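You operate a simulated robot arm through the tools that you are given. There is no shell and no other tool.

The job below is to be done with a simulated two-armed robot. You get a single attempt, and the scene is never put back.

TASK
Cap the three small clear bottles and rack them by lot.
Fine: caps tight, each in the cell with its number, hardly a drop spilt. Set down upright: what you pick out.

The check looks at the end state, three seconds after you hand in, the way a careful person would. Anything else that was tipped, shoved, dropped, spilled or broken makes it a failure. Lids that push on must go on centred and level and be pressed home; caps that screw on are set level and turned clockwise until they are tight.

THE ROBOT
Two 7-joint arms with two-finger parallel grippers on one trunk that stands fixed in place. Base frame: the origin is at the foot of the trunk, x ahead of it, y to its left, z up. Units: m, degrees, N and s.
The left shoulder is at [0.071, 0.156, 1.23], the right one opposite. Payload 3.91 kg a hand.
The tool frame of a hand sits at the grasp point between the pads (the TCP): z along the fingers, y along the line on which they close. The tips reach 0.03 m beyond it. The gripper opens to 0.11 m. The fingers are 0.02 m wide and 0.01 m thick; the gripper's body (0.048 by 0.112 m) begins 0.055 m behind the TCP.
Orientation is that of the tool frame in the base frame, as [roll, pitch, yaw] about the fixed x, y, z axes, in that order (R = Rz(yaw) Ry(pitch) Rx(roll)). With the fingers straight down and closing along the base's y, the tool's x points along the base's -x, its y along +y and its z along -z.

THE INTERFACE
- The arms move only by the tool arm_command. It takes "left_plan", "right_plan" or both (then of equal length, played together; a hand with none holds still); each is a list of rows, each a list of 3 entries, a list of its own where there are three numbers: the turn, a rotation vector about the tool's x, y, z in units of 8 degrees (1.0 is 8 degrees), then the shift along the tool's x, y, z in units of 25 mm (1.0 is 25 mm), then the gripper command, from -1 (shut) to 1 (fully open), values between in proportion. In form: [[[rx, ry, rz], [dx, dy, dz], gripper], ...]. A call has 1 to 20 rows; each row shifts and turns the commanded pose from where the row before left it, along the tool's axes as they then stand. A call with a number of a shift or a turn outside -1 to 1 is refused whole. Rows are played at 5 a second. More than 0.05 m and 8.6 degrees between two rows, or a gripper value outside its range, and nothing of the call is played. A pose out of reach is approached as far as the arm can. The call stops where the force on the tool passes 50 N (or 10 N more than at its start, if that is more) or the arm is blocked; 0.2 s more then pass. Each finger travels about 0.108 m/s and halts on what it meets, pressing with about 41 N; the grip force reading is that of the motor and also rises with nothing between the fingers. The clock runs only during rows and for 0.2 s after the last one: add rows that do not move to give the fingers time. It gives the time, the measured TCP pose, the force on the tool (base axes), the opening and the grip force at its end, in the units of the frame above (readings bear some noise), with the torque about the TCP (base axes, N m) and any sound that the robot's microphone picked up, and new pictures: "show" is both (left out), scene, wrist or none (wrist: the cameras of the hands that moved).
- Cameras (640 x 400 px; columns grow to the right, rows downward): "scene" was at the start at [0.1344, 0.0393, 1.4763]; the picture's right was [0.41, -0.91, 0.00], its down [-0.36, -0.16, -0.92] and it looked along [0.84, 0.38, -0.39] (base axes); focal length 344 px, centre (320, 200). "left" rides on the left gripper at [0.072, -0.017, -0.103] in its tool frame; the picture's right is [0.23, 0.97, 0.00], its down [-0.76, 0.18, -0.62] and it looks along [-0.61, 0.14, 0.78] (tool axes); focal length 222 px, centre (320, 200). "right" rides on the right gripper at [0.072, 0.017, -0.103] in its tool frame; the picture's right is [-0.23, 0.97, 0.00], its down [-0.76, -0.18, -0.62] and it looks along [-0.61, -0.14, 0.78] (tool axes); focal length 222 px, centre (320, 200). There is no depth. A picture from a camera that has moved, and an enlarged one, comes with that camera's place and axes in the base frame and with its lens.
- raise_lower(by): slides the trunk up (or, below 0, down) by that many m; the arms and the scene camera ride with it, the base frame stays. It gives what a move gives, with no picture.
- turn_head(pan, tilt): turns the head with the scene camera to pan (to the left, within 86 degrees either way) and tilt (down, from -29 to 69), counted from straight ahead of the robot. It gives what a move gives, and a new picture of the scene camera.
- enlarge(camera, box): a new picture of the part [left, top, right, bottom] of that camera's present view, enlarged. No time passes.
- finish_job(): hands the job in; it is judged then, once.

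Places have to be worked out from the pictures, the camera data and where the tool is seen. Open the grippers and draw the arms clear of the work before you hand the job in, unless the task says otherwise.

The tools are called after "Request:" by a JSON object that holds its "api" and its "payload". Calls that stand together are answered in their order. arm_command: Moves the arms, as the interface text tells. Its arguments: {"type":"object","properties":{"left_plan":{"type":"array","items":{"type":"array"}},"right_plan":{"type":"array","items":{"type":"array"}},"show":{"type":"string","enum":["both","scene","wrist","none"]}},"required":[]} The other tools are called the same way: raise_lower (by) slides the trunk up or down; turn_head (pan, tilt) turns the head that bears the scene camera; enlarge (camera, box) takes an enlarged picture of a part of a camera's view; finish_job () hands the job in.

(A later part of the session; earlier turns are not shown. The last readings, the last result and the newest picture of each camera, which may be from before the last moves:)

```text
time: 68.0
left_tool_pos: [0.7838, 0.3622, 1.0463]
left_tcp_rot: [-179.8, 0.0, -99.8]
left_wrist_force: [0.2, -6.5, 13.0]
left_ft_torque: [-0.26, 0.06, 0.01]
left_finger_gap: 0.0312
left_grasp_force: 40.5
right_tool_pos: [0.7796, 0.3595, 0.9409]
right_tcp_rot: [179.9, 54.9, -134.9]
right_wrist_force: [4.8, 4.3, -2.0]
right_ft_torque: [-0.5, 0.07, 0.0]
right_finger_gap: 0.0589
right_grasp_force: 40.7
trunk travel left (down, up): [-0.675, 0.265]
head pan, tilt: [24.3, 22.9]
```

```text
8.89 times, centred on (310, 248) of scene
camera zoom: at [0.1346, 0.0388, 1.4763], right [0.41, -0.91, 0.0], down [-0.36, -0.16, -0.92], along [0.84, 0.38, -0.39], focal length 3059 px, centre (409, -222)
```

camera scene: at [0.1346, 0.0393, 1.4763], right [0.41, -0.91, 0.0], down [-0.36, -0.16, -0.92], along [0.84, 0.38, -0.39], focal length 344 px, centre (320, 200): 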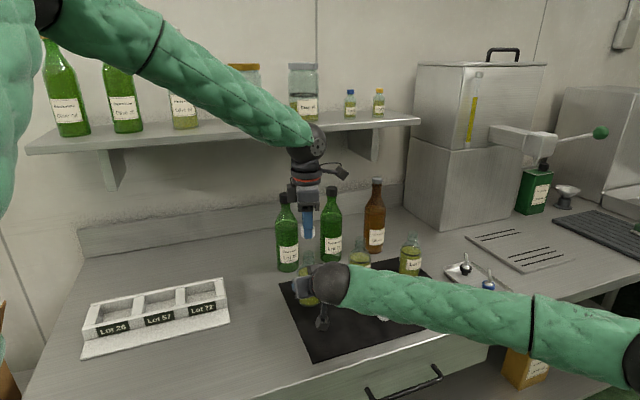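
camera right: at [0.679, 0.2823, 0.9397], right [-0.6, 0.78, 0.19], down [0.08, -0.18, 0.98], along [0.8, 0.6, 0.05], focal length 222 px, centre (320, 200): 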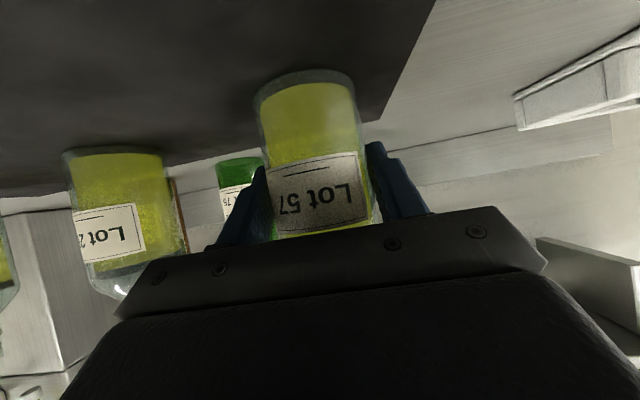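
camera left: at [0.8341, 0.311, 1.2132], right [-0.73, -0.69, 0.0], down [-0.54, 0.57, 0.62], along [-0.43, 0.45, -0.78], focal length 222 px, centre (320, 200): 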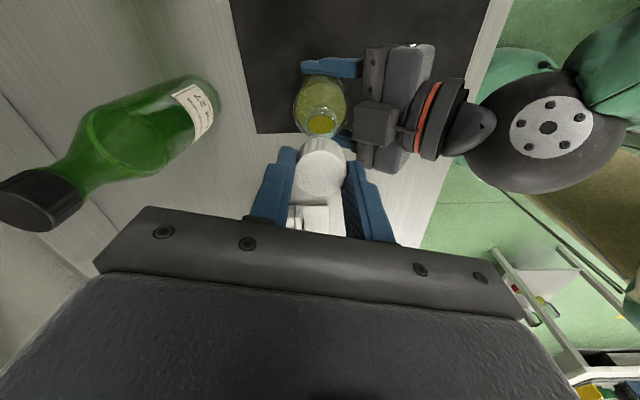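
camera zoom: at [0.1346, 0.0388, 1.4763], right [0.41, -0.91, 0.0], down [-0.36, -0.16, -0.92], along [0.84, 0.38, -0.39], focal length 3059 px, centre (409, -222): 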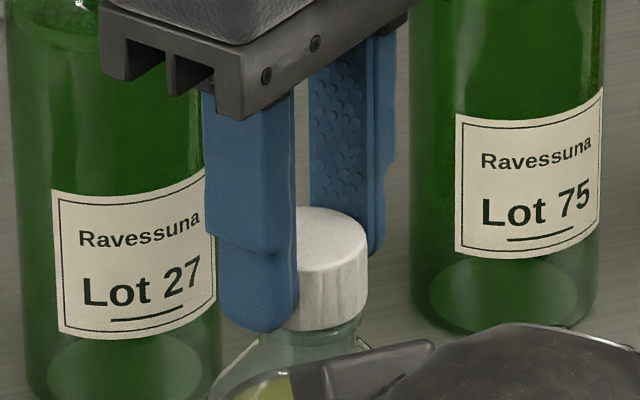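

The cap sits square on the neck and turns freely. I keep turning clockwise 80° with a light downward feed.

Request:
{"api": "arm_command", "payload": {"left_plan": [[[0, 0, 0], [0.012, 0, 0], -1], [[0, 0, 1], [0, 0, 0.005], -1], [[0, 0, 1], [0, 0, 0.005], -1], [[0, 0, 1], [0, 0, 0.005], -1], [[0, 0, 1], [0, 0, 0.005], -1], [[0, 0, 1], [0, 0, 0.005], -1], [[0, 0, 1], [0, 0, 0.005], -1], [[0, 0, 1], [0, 0, 0.005], -1], [[0, 0, 1], [0, 0, 0.005], -1], [[0, 0, 1], [0, 0, 0.005], -1], [[0, 0, 1], [0, 0, 0.005], -1], [[0, 0, 0], [0, 0, 0], -1]], "show": "none"}}

Request:
{"api": "enlarge", "payload": {"camera": "scene", "box": [290, 225, 330, 270]}}

```text
time: 70.6
left_tool_pos: [0.7822, 0.3628, 1.044]
left_tcp_rot: [179.9, 0.1, -179.8]
left_wrist_force: [8.7, -0.5, 13.9]
left_ft_torque: [-0.06, -0.32, 0.01]
left_finger_gap: 0.0316
left_grasp_force: 40.8
right_tool_pos: [0.7786, 0.3592, 0.9413]
right_tcp_rot: [179.9, 54.8, -135.0]
right_wrist_force: [-8.0, 2.5, -1.7]
right_ft_torque: [0.15, -0.35, -0.02]
right_finger_gap: 0.0591
right_grasp_force: 41.6
trunk travel left (down, up): [-0.675, 0.265]
head pan, tilt: [24.3, 22.9]
```

```text
8.89 times, centred on (310, 248) of scene
camera zoom: at [0.134, 0.0391, 1.4764], right [0.41, -0.91, 0.0], down [-0.36, -0.16, -0.92], along [0.84, 0.38, -0.39], focal length 3059 px, centre (409, -222)
```

zoom: 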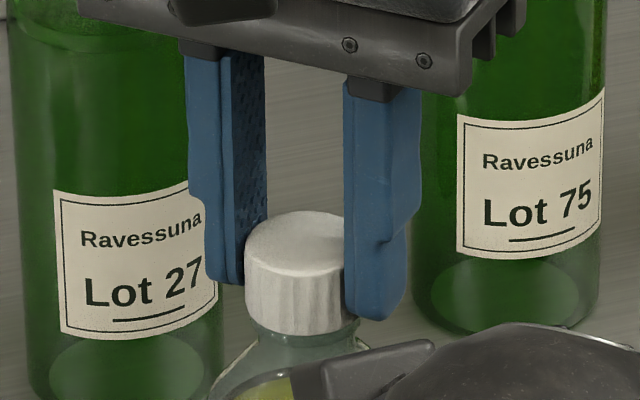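

It is sinking as it turns (z 1.044) with a steady 14 N. I trim the side load and turn 80° more.

Request:
{"api": "arm_command", "payload": {"left_plan": [[[0, 0, 0], [-0.015, 0, 0], -1], [[0, 0, 1], [0, 0, 0.005], -1], [[0, 0, 1], [0, 0, 0.005], -1], [[0, 0, 1], [0, 0, 0.005], -1], [[0, 0, 1], [0, 0, 0.005], -1], [[0, 0, 1], [0, 0, 0.005], -1], [[0, 0, 1], [0, 0, 0.005], -1], [[0, 0, 1], [0, 0, 0.005], -1], [[0, 0, 1], [0, 0, 0.005], -1], [[0, 0, 1], [0, 0, 0.005], -1], [[0, 0, 1], [0, 0, 0.005], -1], [[0, 0, 0], [0, 0, 0], -1]], "show": "none"}}

Request:
{"api": "enlarge", "payload": {"camera": "scene", "box": [290, 225, 330, 270]}}

```text
time: 73.2
left_tool_pos: [0.7815, 0.3635, 1.0428]
left_tcp_rot: [179.9, 0.0, 100.2]
left_wrist_force: [5.5, 8.1, 5.9]
left_ft_torque: [0.41, -0.18, 0.53]
left_finger_gap: 0.0307
left_grasp_force: 41.1
right_tool_pos: [0.78, 0.36, 0.942]
right_tcp_rot: [180.0, 54.9, -135.1]
right_wrist_force: [-8.9, -3.9, 0.1]
right_ft_torque: [0.7, 0.03, -0.58]
right_finger_gap: 0.059
right_grasp_force: 41.2
trunk travel left (down, up): [-0.675, 0.265]
head pan, tilt: [24.3, 22.9]
```

```text
8.89 times, centred on (310, 248) of scene
camera zoom: at [0.1341, 0.0395, 1.4763], right [0.41, -0.91, 0.0], down [-0.36, -0.16, -0.92], along [0.84, 0.38, -0.39], focal length 3059 px, centre (409, -222)
```

zoom: 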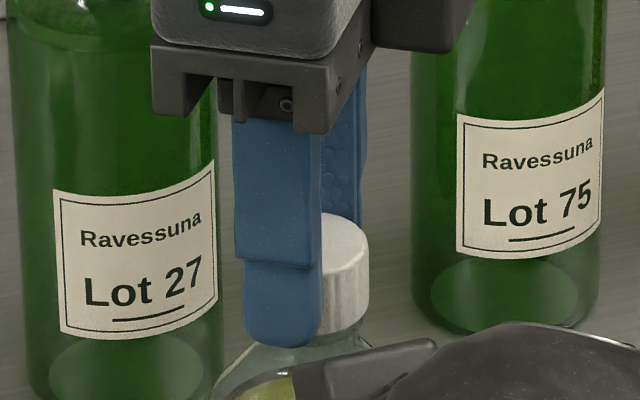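

Torque has risen to 0.53 N·m and the bottle-holding hand feels the same: the cap is tightening. I turn another 24° to see whether it still advances.

Request:
{"api": "arm_command", "payload": {"left_plan": [[[0, 0, 1], [0, 0, 0], -1], [[0, 0, 1], [0, 0, 0], -1], [[0, 0, 1], [0, 0, 0], -1], [[0, 0, 0], [0, 0, 0], -1]], "show": "wrist"}}

Request:
{"api": "enlarge", "payload": {"camera": "scene", "box": [290, 225, 330, 270]}}

Request:
{"api": "enlarge", "payload": {"camera": "left", "box": [260, 90, 380, 210]}}

```text
time: 74.2
left_tool_pos: [0.7832, 0.3628, 1.0422]
left_tcp_rot: [179.9, 0.0, 76.2]
left_wrist_force: [8.1, 3.1, 0.3]
left_ft_torque: [0.15, -0.3, 0.8]
left_finger_gap: 0.0313
left_grasp_force: 40.9
right_tool_pos: [0.7791, 0.3596, 0.9417]
right_tcp_rot: [180.0, 54.9, -135.0]
right_wrist_force: [-7.2, -4.5, 1.8]
right_ft_torque: [0.09, -0.32, -0.74]
right_finger_gap: 0.0591
right_grasp_force: 41.0
trunk travel left (down, up): [-0.675, 0.265]
head pan, tilt: [24.3, 22.9]
camera left: at [0.7834, 0.4379, 1.1456], right [1.0, -0.01, 0.0], down [-0.01, -0.78, 0.62], along [-0.01, -0.62, -0.78], focal length 222 px, centre (320, 200)
```

left: 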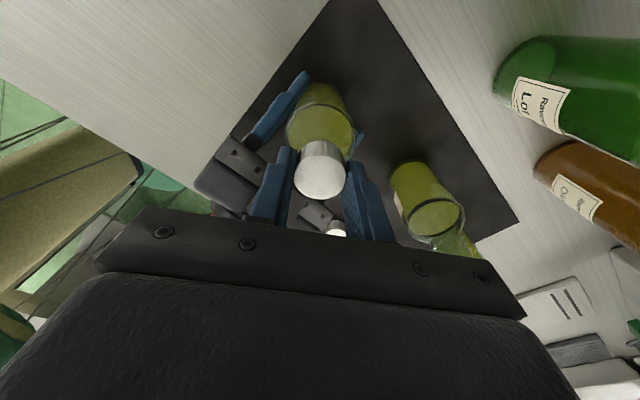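

```text
8.89 times, centred on (310, 248) of scene
camera zoom: at [0.1345, 0.039, 1.4763], right [0.41, -0.91, 0.0], down [-0.36, -0.16, -0.92], along [0.84, 0.38, -0.39], focal length 3059 px, centre (409, -222)
```

zoom: 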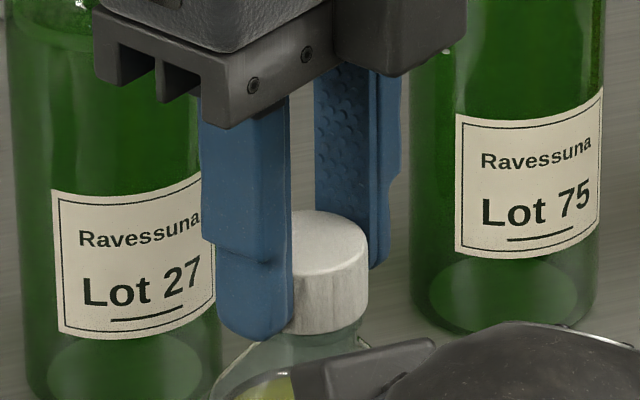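

```text
3.33 times, centred on (320, 150) of left
camera zoom: at [0.7834, 0.4379, 1.1456], right [1.0, -0.01, 0.0], down [-0.01, -0.78, 0.62], along [-0.01, -0.62, -0.78], focal length 740 px, centre (320, 367)
```

zoom: 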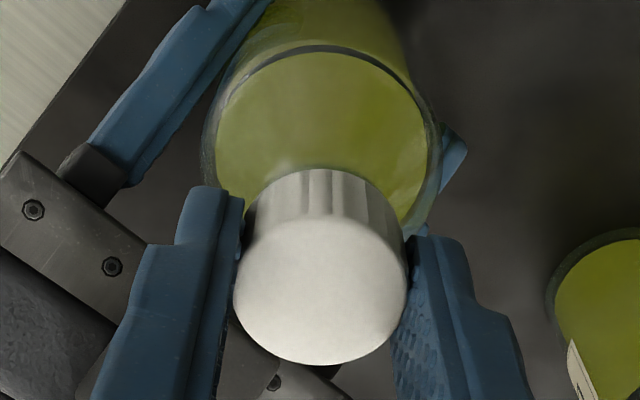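

Torque is 0.80 N·m with the cap still moving with the grip. I turn a further 24° to find the end.

Request:
{"api": "arm_command", "payload": {"left_plan": [[[0, 0, 1], [0, 0, 0], -1], [[0, 0, 1], [0, 0, 0], -1], [[0, 0, 1], [0, 0, 0], -1], [[0, 0, 0], [0, 0, 0], -1]], "show": "none"}}

Request:
{"api": "enlarge", "payload": {"camera": "left", "box": [260, 90, 380, 210]}}

Request:
{"api": "enlarge", "payload": {"camera": "scene", "box": [290, 225, 330, 270]}}

```text
time: 75.2
left_tool_pos: [0.7816, 0.3626, 1.0434]
left_tcp_rot: [179.8, -0.1, 52.2]
left_wrist_force: [13.7, -2.9, 0.8]
left_ft_torque: [-0.13, -0.42, 0.42]
left_finger_gap: 0.0307
left_grasp_force: 41.0
right_tool_pos: [0.7801, 0.3582, 0.9413]
right_tcp_rot: [180.0, 55.0, -135.0]
right_wrist_force: [-9.7, -1.1, 3.3]
right_ft_torque: [-0.31, -0.95, -0.4]
right_finger_gap: 0.0589
right_grasp_force: 40.8
trunk travel left (down, up): [-0.675, 0.265]
head pan, tilt: [24.3, 22.9]
```

```text
3.33 times, centred on (320, 150) of left
camera zoom: at [0.8136, 0.4315, 1.1457], right [0.91, -0.42, 0.0], down [-0.33, -0.71, 0.62], along [-0.26, -0.57, -0.78], focal length 740 px, centre (320, 367)
```

zoom: 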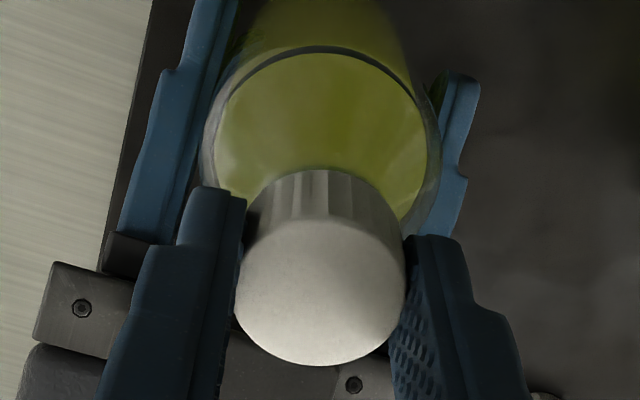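

```text
8.89 times, centred on (310, 248) of scene
camera zoom: at [0.1348, 0.0388, 1.4763], right [0.41, -0.91, 0.0], down [-0.36, -0.16, -0.92], along [0.84, 0.38, -0.39], focal length 3059 px, centre (409, -222)
```

zoom: 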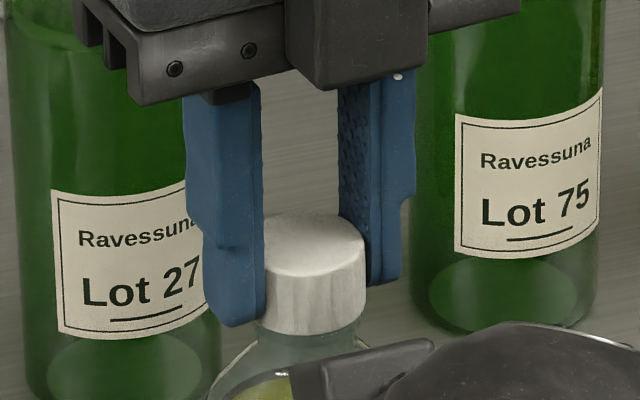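

The torque peaked at 0.8 and then dropped to 0.42, so the pads slipped on the cap: it looks seated down to the bead. I regrip 96° back and tighten again to confirm.

Request:
{"api": "arm_command", "payload": {"left_plan": [[[0, 0, 0], [0, 0, 0], -0.3], [[0, 0, 0], [0, 0, 0], 0.0], [[0, 0, 0], [0, 0, 0], 0.0], [[0, 0, -1], [0, 0, 0], 0.0], [[0, 0, -1], [0, 0, 0], 0.0], [[0, 0, -1], [0, 0, 0], 0.0], [[0, 0, -1], [0, 0, 0], 0.0], [[0, 0, -1], [0, 0, 0], 0.0], [[0, 0, -1], [0, 0, 0], 0.0], [[0, 0, -1], [0, 0, 0], 0.0], [[0, 0, -1], [0, 0, 0], 0.0], [[0, 0, -1], [0, 0, 0], 0.0], [[0, 0, -1], [0, 0, 0], 0.0], [[0, 0, -1], [0, 0, 0], 0.0], [[0, 0, -1], [0, 0, 0], 0.0], [[0, 0, 0], [0, 0, 0], 0.0]], "show": "wrist"}}

Request:
{"api": "enlarge", "payload": {"camera": "left", "box": [240, 90, 400, 230]}}

Request:
{"api": "enlarge", "payload": {"camera": "scene", "box": [290, 225, 330, 270]}}

```text
time: 77.5
left_tool_pos: [0.7824, 0.3685, 1.0432]
left_tcp_rot: [180.0, -0.2, 109.9]
left_wrist_force: [-3.9, 11.1, 8.6]
left_ft_torque: [0.16, 0.34, -0.37]
left_finger_gap: 0.055
left_grasp_force: 0.2
right_tool_pos: [0.7824, 0.355, 0.9401]
right_tcp_rot: [-179.9, 54.8, -135.4]
right_wrist_force: [-2.2, -4.9, 2.7]
right_ft_torque: [0.86, 0.41, 0.25]
right_finger_gap: 0.0587
right_grasp_force: 41.5
trunk travel left (down, up): [-0.675, 0.265]
head pan, tilt: [24.3, 22.9]
stopped in row 11 (left hand): the force on the tool passed its limit at 56 N (the readings are from after the stop); the commanded pose is now the measured one
camera left: at [0.7417, 0.4305, 1.1462], right [0.84, 0.54, 0.0], down [0.43, -0.66, 0.62], along [0.34, -0.52, -0.78], focal length 222 px, centre (320, 200)
```

left: 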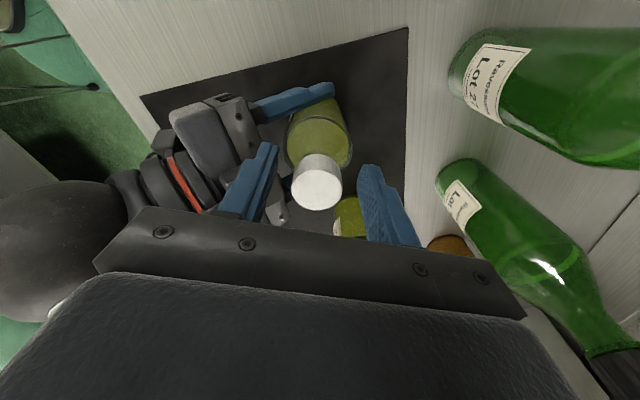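

```text
2.86 times, centred on (320, 160) of left
camera zoom: at [0.7417, 0.4305, 1.1462], right [0.84, 0.54, 0.0], down [0.43, -0.66, 0.62], along [0.34, -0.52, -0.78], focal length 635 px, centre (320, 314)
```

zoom: 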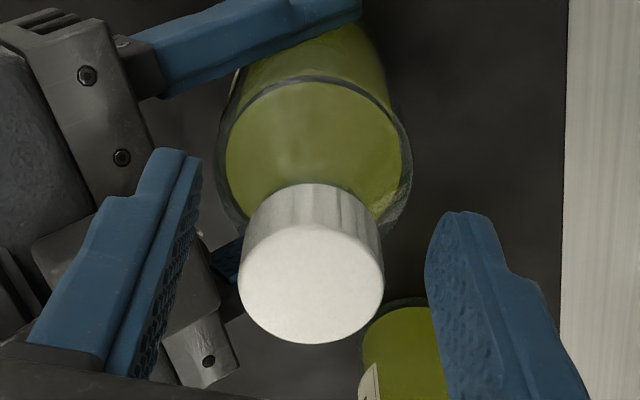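

```text
8.89 times, centred on (310, 248) of scene
camera zoom: at [0.1333, 0.0394, 1.4765], right [0.41, -0.91, 0.0], down [-0.35, -0.16, -0.92], along [0.84, 0.38, -0.39], focal length 3059 px, centre (409, -222)
```

zoom: 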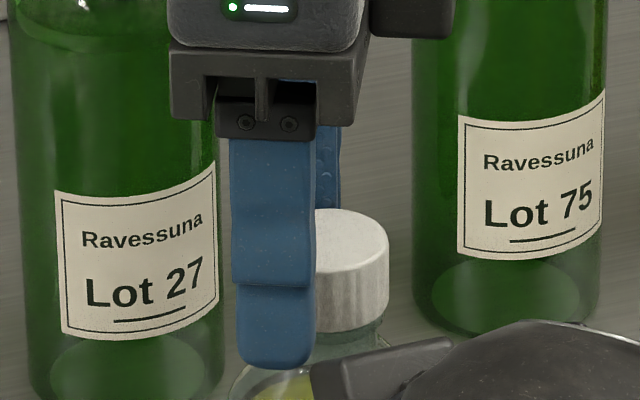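

A left fingertip bumped the right gripper body while winding back (56 N), nudging the held bottle a few mm; the cap is on and the bottle is upright. I lift the left hand 40 mm clear and recheck.

Request:
{"api": "arm_command", "payload": {"left_plan": [[[0, 0, 0], [0, 0, -0.4], 0.0], [[0, 0, 0], [0, 0, -0.4], 0.0], [[0, 0, 0], [0, 0, -0.4], 0.0], [[0, 0, 0], [0, 0, -0.4], 0.0], [[0, 0, 0], [0, 0, 0], 0.0]], "show": "both"}}

Request:
{"api": "enlarge", "payload": {"camera": "scene", "box": [280, 215, 340, 305]}}

Request:
{"api": "enlarge", "payload": {"camera": "left", "box": [240, 60, 400, 200]}}

```text
time: 78.7
left_tool_pos: [0.782, 0.3678, 1.082]
left_tcp_rot: [180.0, -0.3, 109.7]
left_wrist_force: [-1.0, 0.3, -0.7]
left_ft_torque: [0.02, 0.05, 0.0]
left_finger_gap: 0.0548
left_grasp_force: 0.0
right_tool_pos: [0.7829, 0.3541, 0.9408]
right_tcp_rot: [-180.0, 54.8, -135.5]
right_wrist_force: [-4.6, 4.3, 9.3]
right_ft_torque: [-0.02, 0.4, -0.07]
right_finger_gap: 0.0587
right_grasp_force: 40.5
trunk travel left (down, up): [-0.675, 0.265]
head pan, tilt: [24.3, 22.9]
camera scene: at [0.1336, 0.0393, 1.4764], right [0.41, -0.91, 0.0], down [-0.36, -0.16, -0.92], along [0.84, 0.38, -0.39], focal length 344 px, centre (320, 200)
camera left: at [0.7417, 0.4307, 1.1848], right [0.84, 0.54, 0.0], down [0.43, -0.66, 0.62], along [0.34, -0.52, -0.78], focal length 222 px, centre (320, 200)
```

scene: 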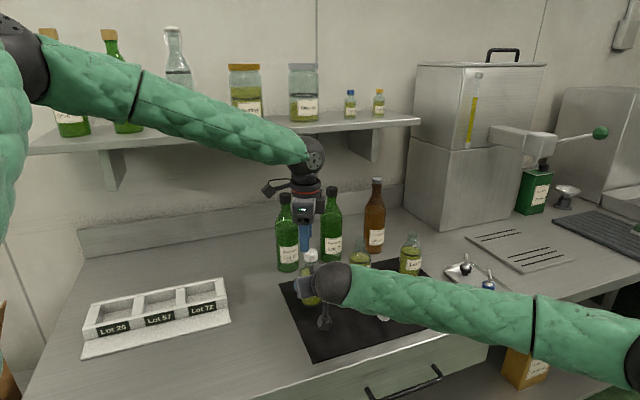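
left: 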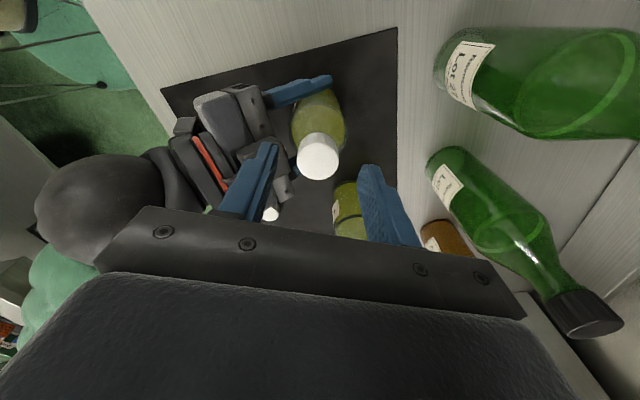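

```text
4.44 times, centred on (310, 260) of scene
camera zoom: at [0.1336, 0.0393, 1.4764], right [0.41, -0.91, 0.0], down [-0.36, -0.16, -0.92], along [0.84, 0.38, -0.39], focal length 1530 px, centre (364, -67)
```

zoom: 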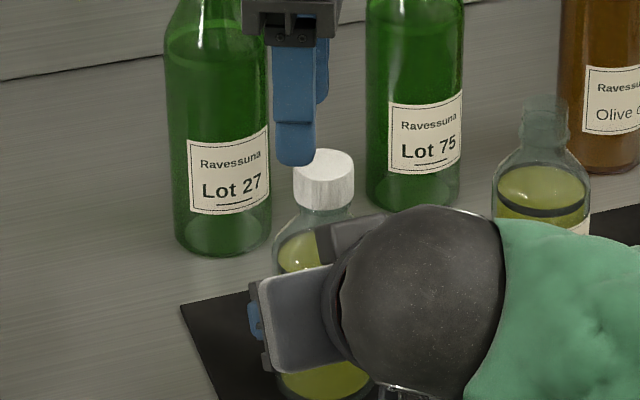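

```text
2.86 times, centred on (320, 130) of left
camera zoom: at [0.7417, 0.4307, 1.1848], right [0.84, 0.54, 0.0], down [0.43, -0.66, 0.62], along [0.34, -0.52, -0.78], focal length 635 px, centre (320, 400)
```

zoom: 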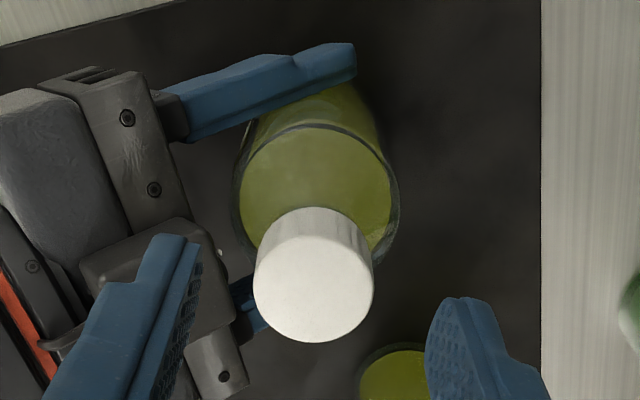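

The cap is level, and the bottle now stands at about (0.786, 0.358), still held. I re-centre the left hand above it and rewind at this height with the gripper narrowed to 0.042 m.

Request:
{"api": "arm_command", "payload": {"left_plan": [[[0, 0, 0], [-0.41, 0.023, -0.2], -0.24], [[0, 0, -1], [0, 0, 0], -0.24], [[0, 0, -1], [0, 0, 0], -0.24], [[0, 0, -1], [0, 0, 0], -0.24], [[0, 0, -1], [0, 0, 0], -0.24], [[0, 0, -1], [0, 0, 0], -0.24], [[0, 0, -1], [0, 0, 0], -0.24], [[0, 0, -1], [0, 0, 0], -0.24], [[0, 0, -1], [0, 0, 0], -0.24], [[0, 0, -1], [0, 0, 0], -0.24], [[0, 0, -1], [0, 0, 0], -0.24], [[0, 0, -1], [0, 0, 0], -0.24], [[0, 0, -1], [0, 0, 0], -0.24], [[0, 0, -1], [0, 0, 0], -0.24], [[0, 0, -1], [0, 0, 0], -0.24], [[0, 0, -1], [0, 0, 0], -0.24], [[0, 0, -1], [0, 0, 0], -0.24], [[0, 0, -1], [0, 0, 0], -0.24], [[0, 0, -1], [0, 0, 0], -0.24], [[0, 0, 0], [0, 0, 0], -0.24]], "show": "both"}}

Request:
{"api": "enlarge", "payload": {"camera": "left", "box": [240, 80, 400, 220]}}

Request:
{"api": "enlarge", "payload": {"camera": "scene", "box": [280, 215, 340, 275]}}

```text
time: 82.9
left_tool_pos: [0.7872, 0.3573, 1.0874]
left_tcp_rot: [180.0, 0.2, -106.2]
left_wrist_force: [0.3, 0.8, -0.1]
left_ft_torque: [0.01, 0.03, -0.02]
left_finger_gap: 0.0416
left_grasp_force: 0.0
right_tool_pos: [0.7842, 0.3553, 0.9401]
right_tcp_rot: [-179.8, 54.8, -135.4]
right_wrist_force: [-1.8, 3.6, 11.5]
right_ft_torque: [0.1, 0.11, -0.05]
right_finger_gap: 0.059
right_grasp_force: 40.9
trunk travel left (down, up): [-0.675, 0.265]
head pan, tilt: [24.3, 22.9]
camera scene: at [0.1336, 0.0392, 1.4764], right [0.41, -0.91, 0.0], down [-0.35, -0.16, -0.92], along [0.84, 0.38, -0.39], focal length 344 px, centre (320, 200)
camera left: at [0.7835, 0.2825, 1.1891], right [-1.0, 0.05, 0.0], down [0.04, 0.78, 0.63], along [0.03, 0.63, -0.78], focal length 222 px, centre (320, 200)
```

scene: 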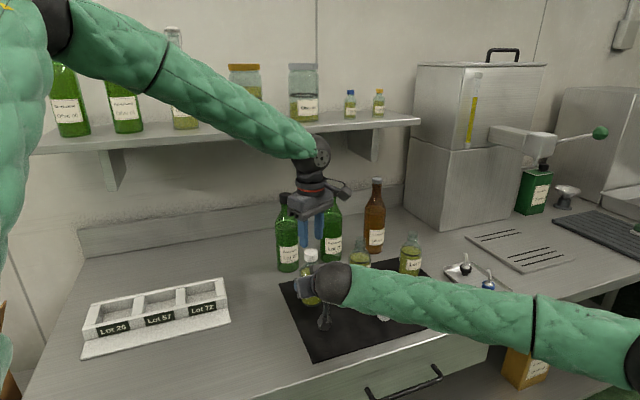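
left: 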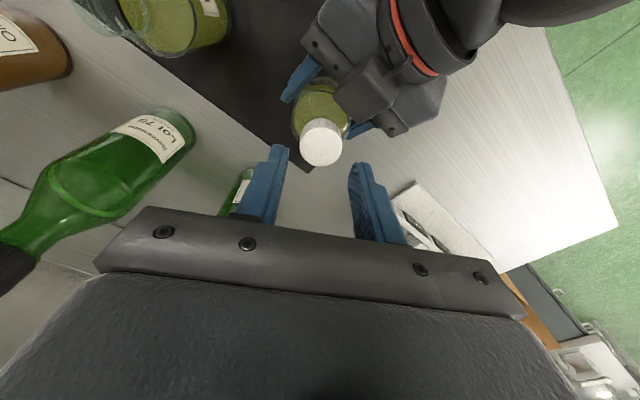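

```text
2.86 times, centred on (320, 150) of left
camera zoom: at [0.7835, 0.2825, 1.1891], right [-1.0, 0.05, 0.0], down [0.04, 0.78, 0.63], along [0.03, 0.63, -0.78], focal length 635 px, centre (320, 343)
```

zoom: 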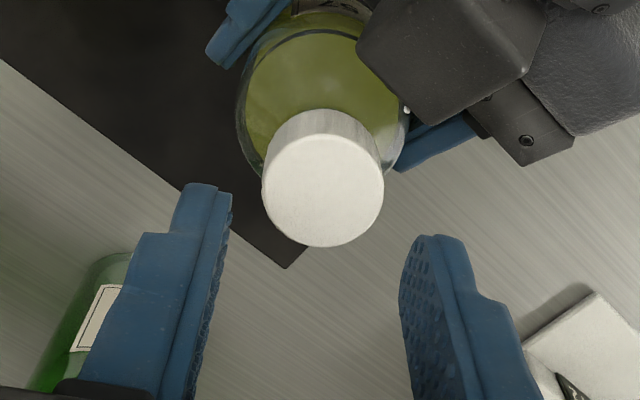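

```text
6.67 times, centred on (310, 245) of scene
camera zoom: at [0.1336, 0.0392, 1.4764], right [0.41, -0.91, 0.0], down [-0.35, -0.16, -0.92], along [0.84, 0.38, -0.39], focal length 2294 px, centre (387, -100)
```

zoom: 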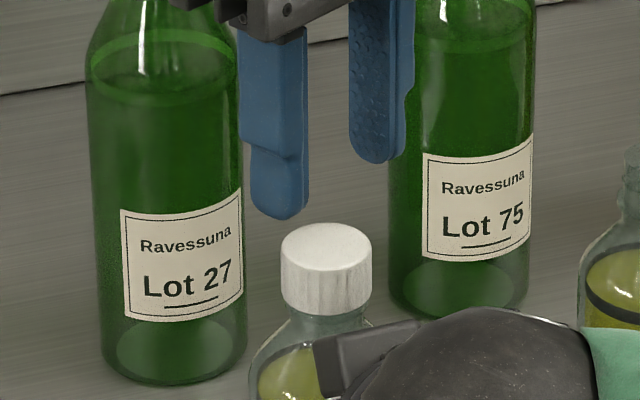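

The cap is centred under the left gripper. I descend, grip it again, and turn clockwise to check the tightness.

Request:
{"api": "arm_command", "payload": {"left_plan": [[[0, 0, 0], [0.02, 0, 0.44], -0.24], [[0, 0, 0], [0, 0, 0.44], -0.24], [[0, 0, 0], [0, 0, 0.44], -0.24], [[0, 0, 0], [0, 0, 0.44], -0.24], [[0, 0, 0], [0, 0, 0], -0.24], [[0, 0, 0], [0, 0, 0], -0.6], [[0, 0, 0], [0, 0, 0], -1], [[0, 0, 0], [0, 0, 0], -1], [[0, 0, 0], [0, 0, 0], -1]], "show": "none"}}

Request:
{"api": "enlarge", "payload": {"camera": "scene", "box": [280, 215, 340, 275]}}

```text
time: 84.9
left_tool_pos: [0.7877, 0.3567, 1.043]
left_tcp_rot: [179.7, 0.2, -106.4]
left_wrist_force: [-5.7, -0.9, 0.5]
left_ft_torque: [-0.04, 0.05, 0.05]
left_finger_gap: 0.0313
left_grasp_force: 40.5
right_tool_pos: [0.7829, 0.3545, 0.9405]
right_tcp_rot: [-179.9, 54.8, -135.4]
right_wrist_force: [3.1, 3.4, 10.7]
right_ft_torque: [-0.05, 0.54, -0.06]
right_finger_gap: 0.059
right_grasp_force: 40.4
trunk travel left (down, up): [-0.675, 0.265]
head pan, tilt: [24.3, 22.9]
```

```text
6.67 times, centred on (310, 245) of scene
camera zoom: at [0.1336, 0.0391, 1.4764], right [0.41, -0.91, 0.0], down [-0.35, -0.16, -0.92], along [0.84, 0.38, -0.39], focal length 2294 px, centre (387, -100)
```

zoom: 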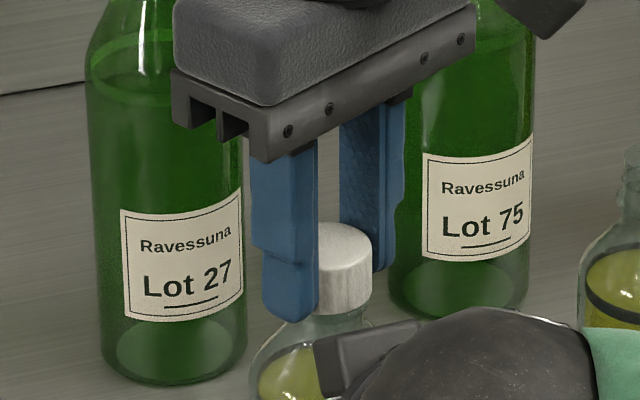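

The cap is gripped again at 0.0313. I turn it clockwise 32° and watch the torque.

Request:
{"api": "arm_command", "payload": {"left_plan": [[[0, 0, 0.5], [0, 0, 0], -1], [[0, 0, 0.5], [0, 0, 0], -1], [[0, 0, 0], [0, 0, 0], -1]], "show": "none"}}

Request:
{"api": "arm_command", "payload": {"left_plan": [[[0, 0, 0.5], [0, 0, 0], -1], [[0, 0, 0.5], [0, 0, 0], -1], [[0, 0, 0.5], [0, 0, 0], -1], [[0, 0, 0.5], [0, 0, 0], -1], [[0, 0, 0], [0, 0, 0], -1]], "show": "none"}}

Request:
{"api": "arm_command", "payload": {"left_plan": [[[0, 0, 0.5], [0, 0, 0], -1], [[0, 0, 0.5], [0, 0, 0], -1], [[0, 0, 0.5], [0, 0, 0], -1], [[0, 0, 0.5], [0, 0, 0], -1], [[0, 0, 0], [0, 0, 0], -1]], "show": "none"}}

```text
time: 85.7
left_tool_pos: [0.7867, 0.3567, 1.0431]
left_tcp_rot: [179.7, 0.1, -114.3]
left_wrist_force: [-8.4, -1.9, -2.1]
left_ft_torque: [-0.01, 0.02, 0.54]
left_finger_gap: 0.0314
left_grasp_force: 41.2
right_tool_pos: [0.7842, 0.3548, 0.9407]
right_tcp_rot: [-179.9, 54.9, -135.3]
right_wrist_force: [4.6, 3.5, 10.3]
right_ft_torque: [-0.08, 0.78, -0.52]
right_finger_gap: 0.0589
right_grasp_force: 41.1
trunk travel left (down, up): [-0.675, 0.265]
head pan, tilt: [24.3, 22.9]
```

```text
time: 86.9
left_tool_pos: [0.7863, 0.3555, 1.0434]
left_tcp_rot: [179.9, 0.2, -130.3]
left_wrist_force: [-1.7, 4.7, -3.0]
left_ft_torque: [0.15, 0.01, 0.51]
left_finger_gap: 0.0305
left_grasp_force: 41.2
right_tool_pos: [0.7842, 0.3545, 0.94]
right_tcp_rot: [-179.9, 54.9, -135.4]
right_wrist_force: [2.2, -2.6, 12.8]
right_ft_torque: [0.3, -0.03, -0.53]
right_finger_gap: 0.0591
right_grasp_force: 41.0
trunk travel left (down, up): [-0.675, 0.265]
head pan, tilt: [24.3, 22.9]
```

```text
time: 88.1
left_tool_pos: [0.7852, 0.3571, 1.0435]
left_tcp_rot: [179.6, 0.2, -146.3]
left_wrist_force: [-7.7, 2.6, -2.5]
left_ft_torque: [0.06, 0.17, 0.83]
left_finger_gap: 0.0311
left_grasp_force: 40.9
right_tool_pos: [0.7831, 0.3541, 0.9406]
right_tcp_rot: [-179.8, 54.8, -135.4]
right_wrist_force: [6.8, -2.5, 11.9]
right_ft_torque: [0.17, 0.18, -0.85]
right_finger_gap: 0.0588
right_grasp_force: 41.4
trunk travel left (down, up): [-0.675, 0.265]
head pan, tilt: [24.3, 22.9]
```

The torque rises to 0.5–0.8 N·m within 8° and the pads slip on the ribs, so the cap is tight. The left hand keeps hold of the cap while the right opens and backs straight away.

Request:
{"api": "arm_command", "payload": {"right_plan": [[[0, 0, 0], [0, 0, 0], 0.2], [[0, 0, 0], [0, 0, 0], 0.4], [[0, 0, 0], [0, 0, 0], 0.6], [[0, 0, 0], [0, 0, 0], 0.6], [[0, 0, 0], [0.25, 0, -0.355], 0.6], [[0, 0, 0], [0.25, 0, -0.355], 0.6], [[0, 0, 0], [0.5, 0, -0.71], 0.6], [[0, 0, 0], [0.5, 0, -0.71], 0.6], [[0, 0, 0], [0.5, 0, -0.71], 0.6], [[0, 0, 0], [0.5, 0, -0.71], 0.6], [[0, 0, 0], [0.5, 0, -0.71], 0.6], [[0, 0, 0], [0, 0, 0], 0.6]], "show": "both"}}

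Request:
{"api": "enlarge", "payload": {"camera": "scene", "box": [270, 210, 360, 310]}}

```text
time: 90.7
left_tool_pos: [0.7865, 0.357, 1.0429]
left_tcp_rot: [179.8, 0.0, -146.3]
left_wrist_force: [0.2, -0.4, -0.2]
left_ft_torque: [-0.06, -0.07, 0.01]
left_finger_gap: 0.0315
left_grasp_force: 41.1
right_tool_pos: [0.6918, 0.2627, 0.9412]
right_tcp_rot: [-179.9, 54.7, -135.3]
right_wrist_force: [-0.5, 1.2, -0.7]
right_ft_torque: [-0.01, 0.0, -0.04]
right_finger_gap: 0.0881
right_grasp_force: 0.1
trunk travel left (down, up): [-0.675, 0.265]
head pan, tilt: [24.3, 22.9]
camera scene: at [0.1348, 0.0398, 1.4762], right [0.41, -0.91, 0.0], down [-0.36, -0.16, -0.92], along [0.84, 0.38, -0.39], focal length 344 px, centre (320, 200)
camera right: at [0.5903, 0.188, 0.9401], right [-0.59, 0.79, 0.19], down [0.07, -0.18, 0.98], along [0.8, 0.59, 0.04], focal length 222 px, centre (320, 200)
```

scene: 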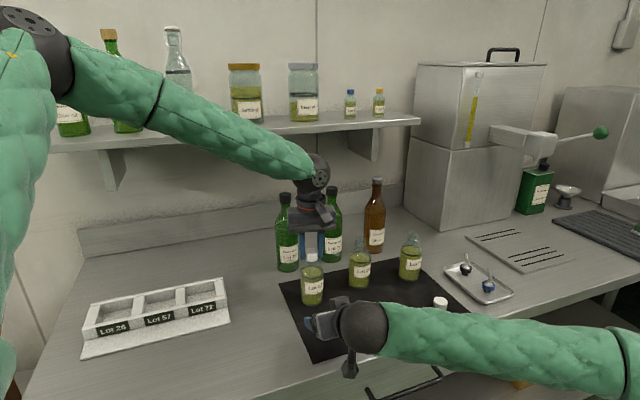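
right: 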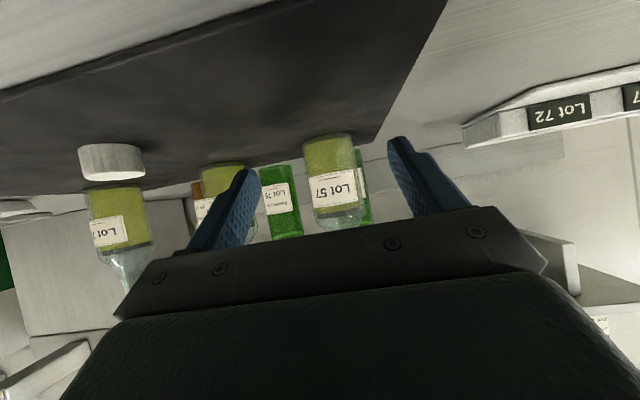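

```text
4.00 times, centred on (315, 260) of scene
camera zoom: at [0.1348, 0.0398, 1.4762], right [0.41, -0.91, 0.0], down [-0.36, -0.16, -0.92], along [0.84, 0.38, -0.39], focal length 1377 px, centre (340, -40)
```

zoom: 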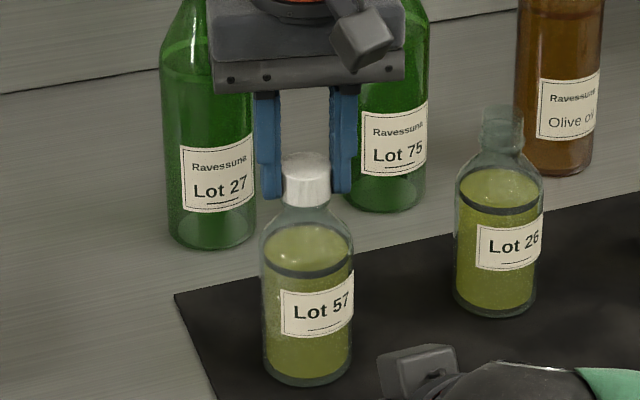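

Bottle 57 stands capped and upright, held by its cap. I lift it slowly straight up 100 mm and check the hold.

Request:
{"api": "arm_command", "payload": {"left_plan": [[[0, 0, 0], [0, 0, -0.2], -1], [[0, 0, 0], [0, 0, -0.3], -1], [[0, 0, 0], [0, 0, -0.5], -1], [[0, 0, 0], [0, 0, -0.5], -1], [[0, 0, 0], [0, 0, -0.5], -1], [[0, 0, 0], [0, 0, -0.5], -1], [[0, 0, 0], [0, 0, -0.5], -1], [[0, 0, 0], [0, 0, -0.5], -1], [[0, 0, 0], [0, 0, -0.5], -1], [[0, 0, 0], [0, 0, 0], -1], [[0, 0, 0], [0, 0, 0], -1]], "show": "both"}}

Request:
{"api": "enlarge", "payload": {"camera": "scene", "box": [270, 180, 360, 310]}}

```text
time: 93.1
left_tool_pos: [0.7858, 0.3562, 1.1419]
left_tcp_rot: [179.8, 0.0, -146.3]
left_wrist_force: [0.7, 1.0, -4.1]
left_ft_torque: [0.0, 0.0, 0.02]
left_finger_gap: 0.0313
left_grasp_force: 41.0
right_tool_pos: [0.6928, 0.2641, 0.9419]
right_tcp_rot: [-179.9, 54.8, -135.3]
right_wrist_force: [-0.7, -1.0, 0.3]
right_ft_torque: [0.01, -0.01, 0.02]
right_finger_gap: 0.088
right_grasp_force: 0.0
trunk travel left (down, up): [-0.675, 0.265]
head pan, tilt: [24.3, 22.9]
camera scene: at [0.1349, 0.0393, 1.4762], right [0.41, -0.91, 0.0], down [-0.36, -0.16, -0.92], along [0.84, 0.38, -0.39], focal length 344 px, centre (320, 200)
camera left: at [0.7367, 0.3029, 1.2443], right [-0.73, 0.68, 0.0], down [0.54, 0.57, 0.62], along [0.42, 0.46, -0.78], focal length 222 px, centre (320, 200)
```

scene: 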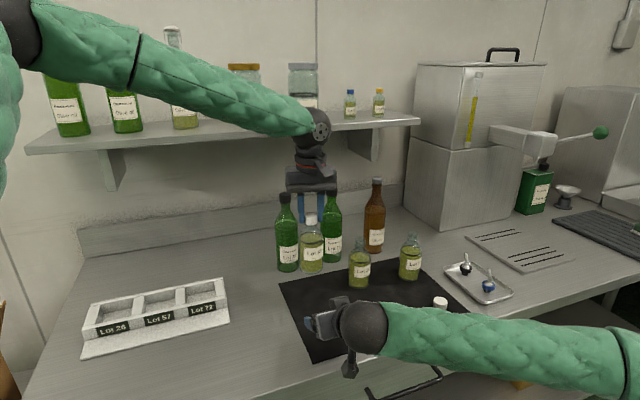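
left: 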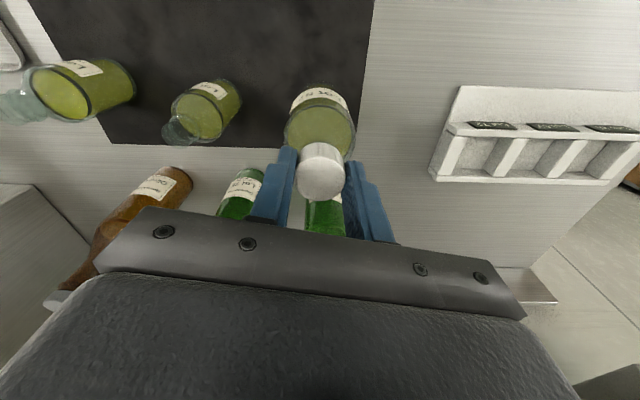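

```text
3.08 times, centred on (315, 245) of scene
camera zoom: at [0.1349, 0.0393, 1.4762], right [0.41, -0.91, 0.0], down [-0.36, -0.16, -0.92], along [0.84, 0.38, -0.39], focal length 1059 px, centre (335, 62)
```

zoom: 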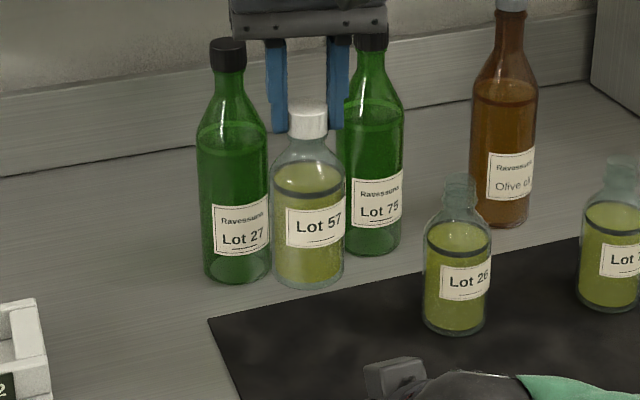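

Bottle 57 hangs upright from its cap. I carry it over the rack's middle cell at this height, with its bottom about 6 cm above the rim.

Request:
{"api": "arm_command", "payload": {"left_plan": [[[0, 0, 0], [-0.037, 0.4, 0], -1], [[0, 0, 0], [-0.037, 0.8, 0], -1], [[0, 0, 0], [-0.037, 0.83, 0], -1], [[0, 0, 0], [-0.037, 0.83, 0], -1], [[0, 0, 0], [-0.037, 0.83, 0], -1], [[0, 0, 0], [-0.037, 0.83, 0], -1], [[0, 0, 0], [-0.037, 0.83, 0], -1], [[0, 0, 0], [-0.037, 0.83, 0], -1], [[0, 0, 0], [-0.037, 0.83, 0], -1], [[0, 0, 0], [-0.037, 0.83, 0], -1], [[0, 0, 0], [-0.037, 0.83, 0], -1], [[0, 0, 0], [-0.037, 0.83, 0], -1], [[0, 0, 0], [-0.037, 0.83, 0], -1], [[0, 0, 0], [-0.037, 0.83, 0], -1], [[0, 0, 0], [-0.037, 0.83, 0], -1], [[0, 0, 0], [-0.037, 0.83, 0], -1], [[0, 0, 0], [-0.037, 0.83, 0], -1], [[0, 0, 0], [-0.037, 0.83, 0], -1], [[0, 0, 0], [-0.037, 0.52, 0], -1], [[0, 0, 0], [0, 0, 0], -1]], "show": "both"}}

Request:
{"api": "enlarge", "payload": {"camera": "scene", "box": [70, 210, 250, 372]}}

Request:
{"api": "enlarge", "payload": {"camera": "left", "box": [180, 20, 480, 240]}}

```text
time: 97.3
left_tool_pos: [0.5911, 0.678, 1.1472]
left_tcp_rot: [179.8, 0.0, -146.3]
left_wrist_force: [0.3, -0.1, -4.4]
left_ft_torque: [-0.01, 0.01, -0.01]
left_finger_gap: 0.031
left_grasp_force: 40.9
right_tool_pos: [0.6913, 0.2639, 0.9401]
right_tcp_rot: [180.0, 54.8, -135.4]
right_wrist_force: [0.3, 0.3, 0.5]
right_ft_torque: [0.01, -0.02, 0.0]
right_finger_gap: 0.0879
right_grasp_force: 0.1
trunk travel left (down, up): [-0.675, 0.265]
head pan, tilt: [24.3, 22.9]
camera scene: at [0.1348, 0.0394, 1.4762], right [0.41, -0.91, 0.0], down [-0.36, -0.16, -0.92], along [0.84, 0.38, -0.39], focal length 344 px, centre (320, 200)
camera left: at [0.5406, 0.6243, 1.2486], right [-0.73, 0.68, 0.0], down [0.54, 0.57, 0.62], along [0.42, 0.46, -0.78], focal length 222 px, centre (320, 200)
```

scene: 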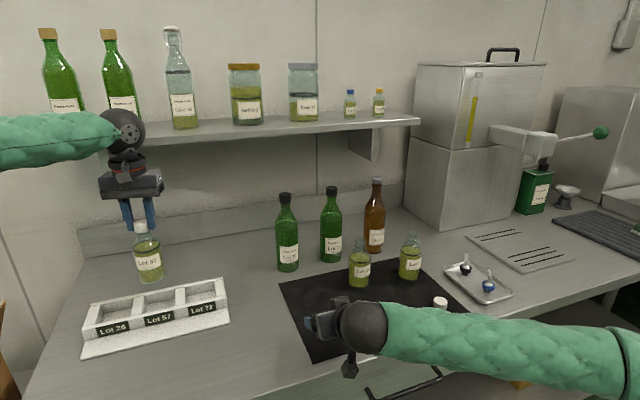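
left: 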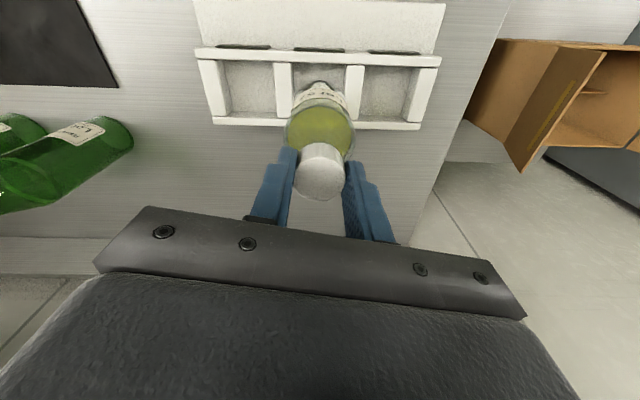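

```text
2.47 times, centred on (160, 291) of scene
camera zoom: at [0.1348, 0.0394, 1.4762], right [0.41, -0.91, 0.0], down [-0.36, -0.16, -0.92], along [0.84, 0.38, -0.39], focal length 850 px, centre (715, -25)
```

zoom: 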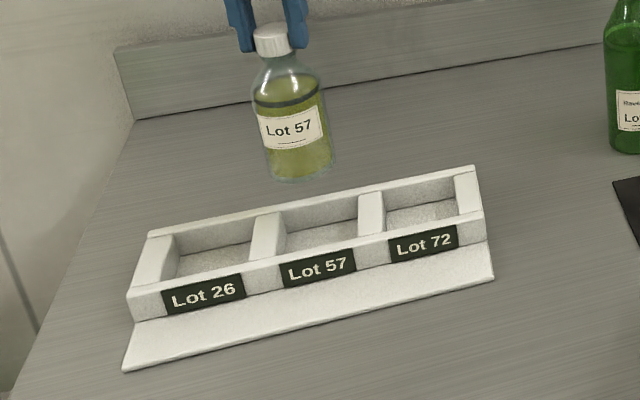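

```text
1.82 times, centred on (330, 130) of left
camera zoom: at [0.5406, 0.6243, 1.2486], right [-0.73, 0.68, 0.0], down [0.54, 0.57, 0.62], along [0.42, 0.46, -0.78], focal length 404 px, centre (302, 327)
```

zoom: 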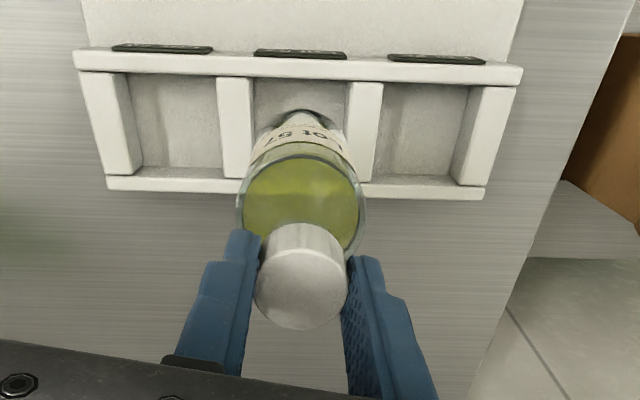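

The wrist view looks almost straight down on the rack: the Lot 57 cell centre computes to (0.593, 0.679), opening ≈0.07 m, and the TCP is at (0.591, 0.678). I enlarge the scene to check whether the bottle hangs true.

Request:
{"api": "enlarge", "payload": {"camera": "scene", "box": [110, 210, 190, 330]}}

Request:
{"api": "enlarge", "payload": {"camera": "left", "box": [270, 60, 380, 200]}}

```text
3.33 times, centred on (150, 270) of scene
camera zoom: at [0.1348, 0.0394, 1.4762], right [0.41, -0.91, 0.0], down [-0.36, -0.16, -0.92], along [0.84, 0.38, -0.39], focal length 1147 px, centre (887, -33)
```

zoom: 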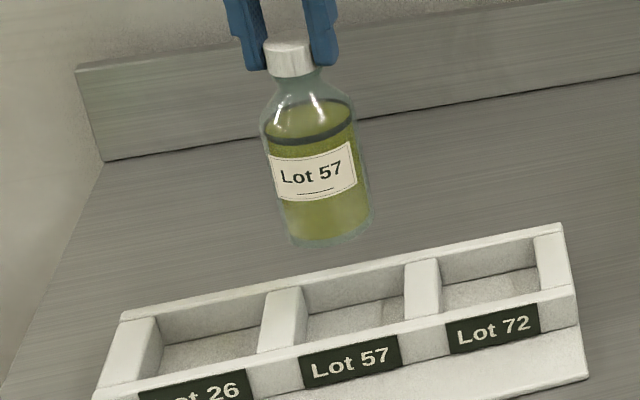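

```text
2.86 times, centred on (325, 130) of left
camera zoom: at [0.5406, 0.6243, 1.2486], right [-0.73, 0.68, 0.0], down [0.54, 0.57, 0.62], along [0.42, 0.46, -0.78], focal length 635 px, centre (306, 400)
```

zoom: 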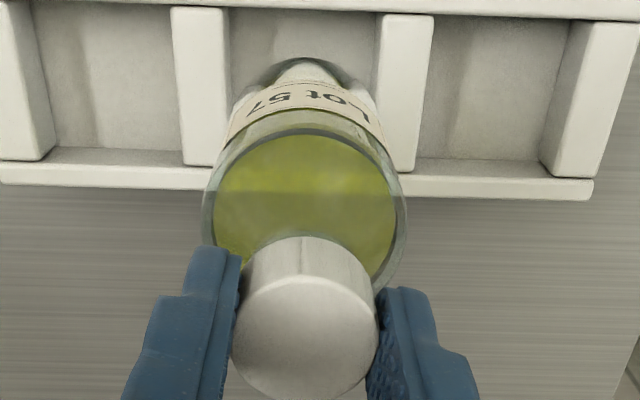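

The bottle hangs true within 2 mm. I shift 2 mm and lower until its bottom is just above the rim, then check.

Request:
{"api": "arm_command", "payload": {"left_plan": [[[0, 0, 0], [-0.09, 0, 0], -1], [[0, 0, 0], [0, 0, 0.5], -1], [[0, 0, 0], [0, 0, 0.5], -1], [[0, 0, 0], [0, 0, 0.5], -1], [[0, 0, 0], [0, 0, 0.5], -1], [[0, 0, 0], [0, 0, 0.3], -1], [[0, 0, 0], [0, 0, 0], -1], [[0, 0, 0], [0, 0, 0], -1]], "show": "none"}}

Request:
{"api": "enlarge", "payload": {"camera": "scene", "box": [110, 240, 190, 330]}}

Request:
{"api": "enlarge", "payload": {"camera": "left", "box": [270, 60, 380, 200]}}

```text
time: 99.1
left_tool_pos: [0.5963, 0.681, 1.0885]
left_tcp_rot: [179.8, 0.0, -146.2]
left_wrist_force: [0.1, 0.1, -4.1]
left_ft_torque: [-0.03, 0.0, 0.04]
left_finger_gap: 0.0311
left_grasp_force: 41.1
right_tool_pos: [0.6917, 0.2642, 0.9405]
right_tcp_rot: [-180.0, 54.8, -135.4]
right_wrist_force: [-0.2, 0.2, -0.5]
right_ft_torque: [-0.05, 0.0, -0.01]
right_finger_gap: 0.0879
right_grasp_force: 0.0
trunk travel left (down, up): [-0.675, 0.265]
head pan, tilt: [24.3, 22.9]
```

```text
4.44 times, centred on (150, 285) of scene
camera zoom: at [0.1348, 0.0398, 1.4762], right [0.41, -0.91, 0.0], down [-0.36, -0.16, -0.92], along [0.84, 0.38, -0.39], focal length 1530 px, centre (1076, -178)
```

zoom: 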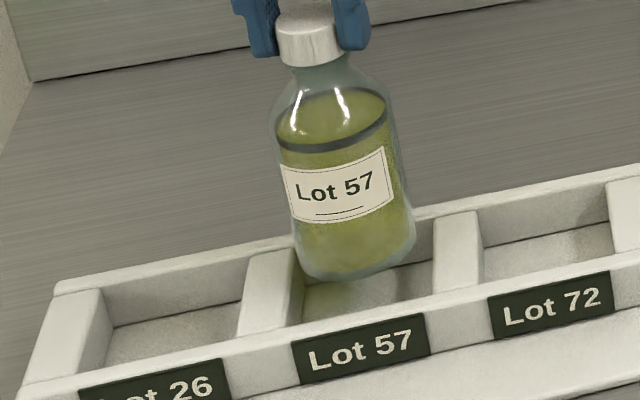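

```text
2.86 times, centred on (325, 130) of left
camera zoom: at [0.5456, 0.6266, 1.1896], right [-0.73, 0.68, 0.0], down [0.54, 0.57, 0.62], along [0.42, 0.46, -0.78], focal length 635 px, centre (306, 400)
```

zoom: 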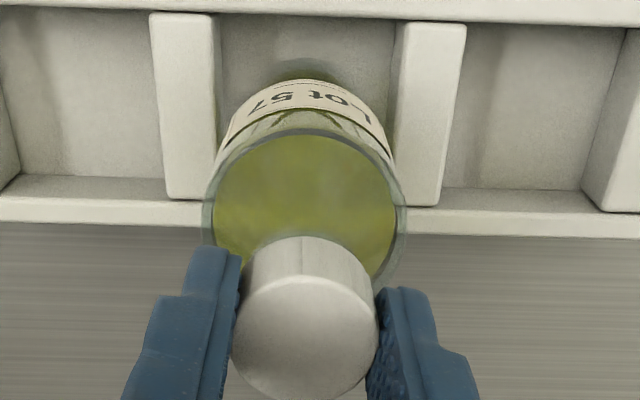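

The TCP reads (0.596, 0.681), about 3–4 mm too far toward the back wall, and the wrist view agrees. I correct forward and recheck.

Request:
{"api": "arm_command", "payload": {"left_plan": [[[0, 0, 0], [0.145, 0, 0], -1], [[0, 0, 0], [0, 0, 0], -1], [[0, 0, 0], [0, 0, 0], -1]], "show": "none"}}

Request:
{"api": "enlarge", "payload": {"camera": "scene", "box": [110, 240, 190, 330]}}

Request:
{"api": "enlarge", "payload": {"camera": "left", "box": [270, 60, 380, 200]}}

```text
time: 99.9
left_tool_pos: [0.5942, 0.6785, 1.0876]
left_tcp_rot: [179.8, 0.0, -146.3]
left_wrist_force: [0.6, -0.6, -2.8]
left_ft_torque: [0.03, 0.0, 0.0]
left_finger_gap: 0.0313
left_grasp_force: 41.1
right_tool_pos: [0.6913, 0.2625, 0.9411]
right_tcp_rot: [-179.9, 54.8, -135.4]
right_wrist_force: [-0.1, 0.6, -0.2]
right_ft_torque: [-0.01, -0.01, 0.02]
right_finger_gap: 0.0879
right_grasp_force: 0.0
trunk travel left (down, up): [-0.675, 0.265]
head pan, tilt: [24.3, 22.9]
```

```text
4.44 times, centred on (150, 285) of scene
camera zoom: at [0.1346, 0.0397, 1.4762], right [0.41, -0.91, 0.0], down [-0.36, -0.16, -0.92], along [0.84, 0.38, -0.39], focal length 1530 px, centre (1076, -178)
```

zoom: 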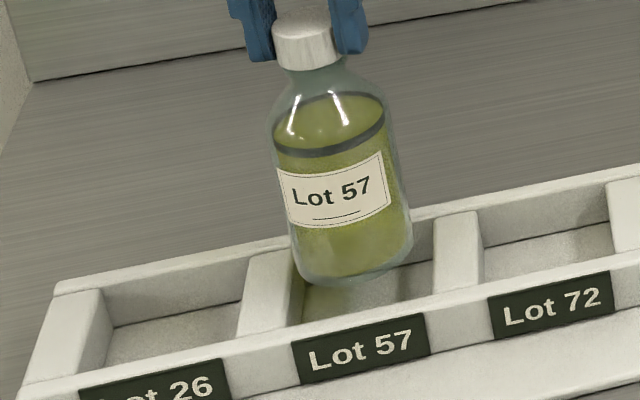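

```text
2.86 times, centred on (325, 130) of left
camera zoom: at [0.542, 0.6246, 1.1899], right [-0.73, 0.68, 0.0], down [0.54, 0.57, 0.62], along [0.42, 0.46, -0.78], focal length 635 px, centre (306, 400)
```

zoom: 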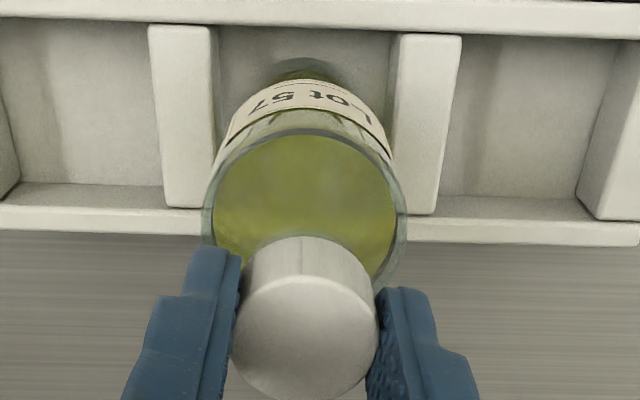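

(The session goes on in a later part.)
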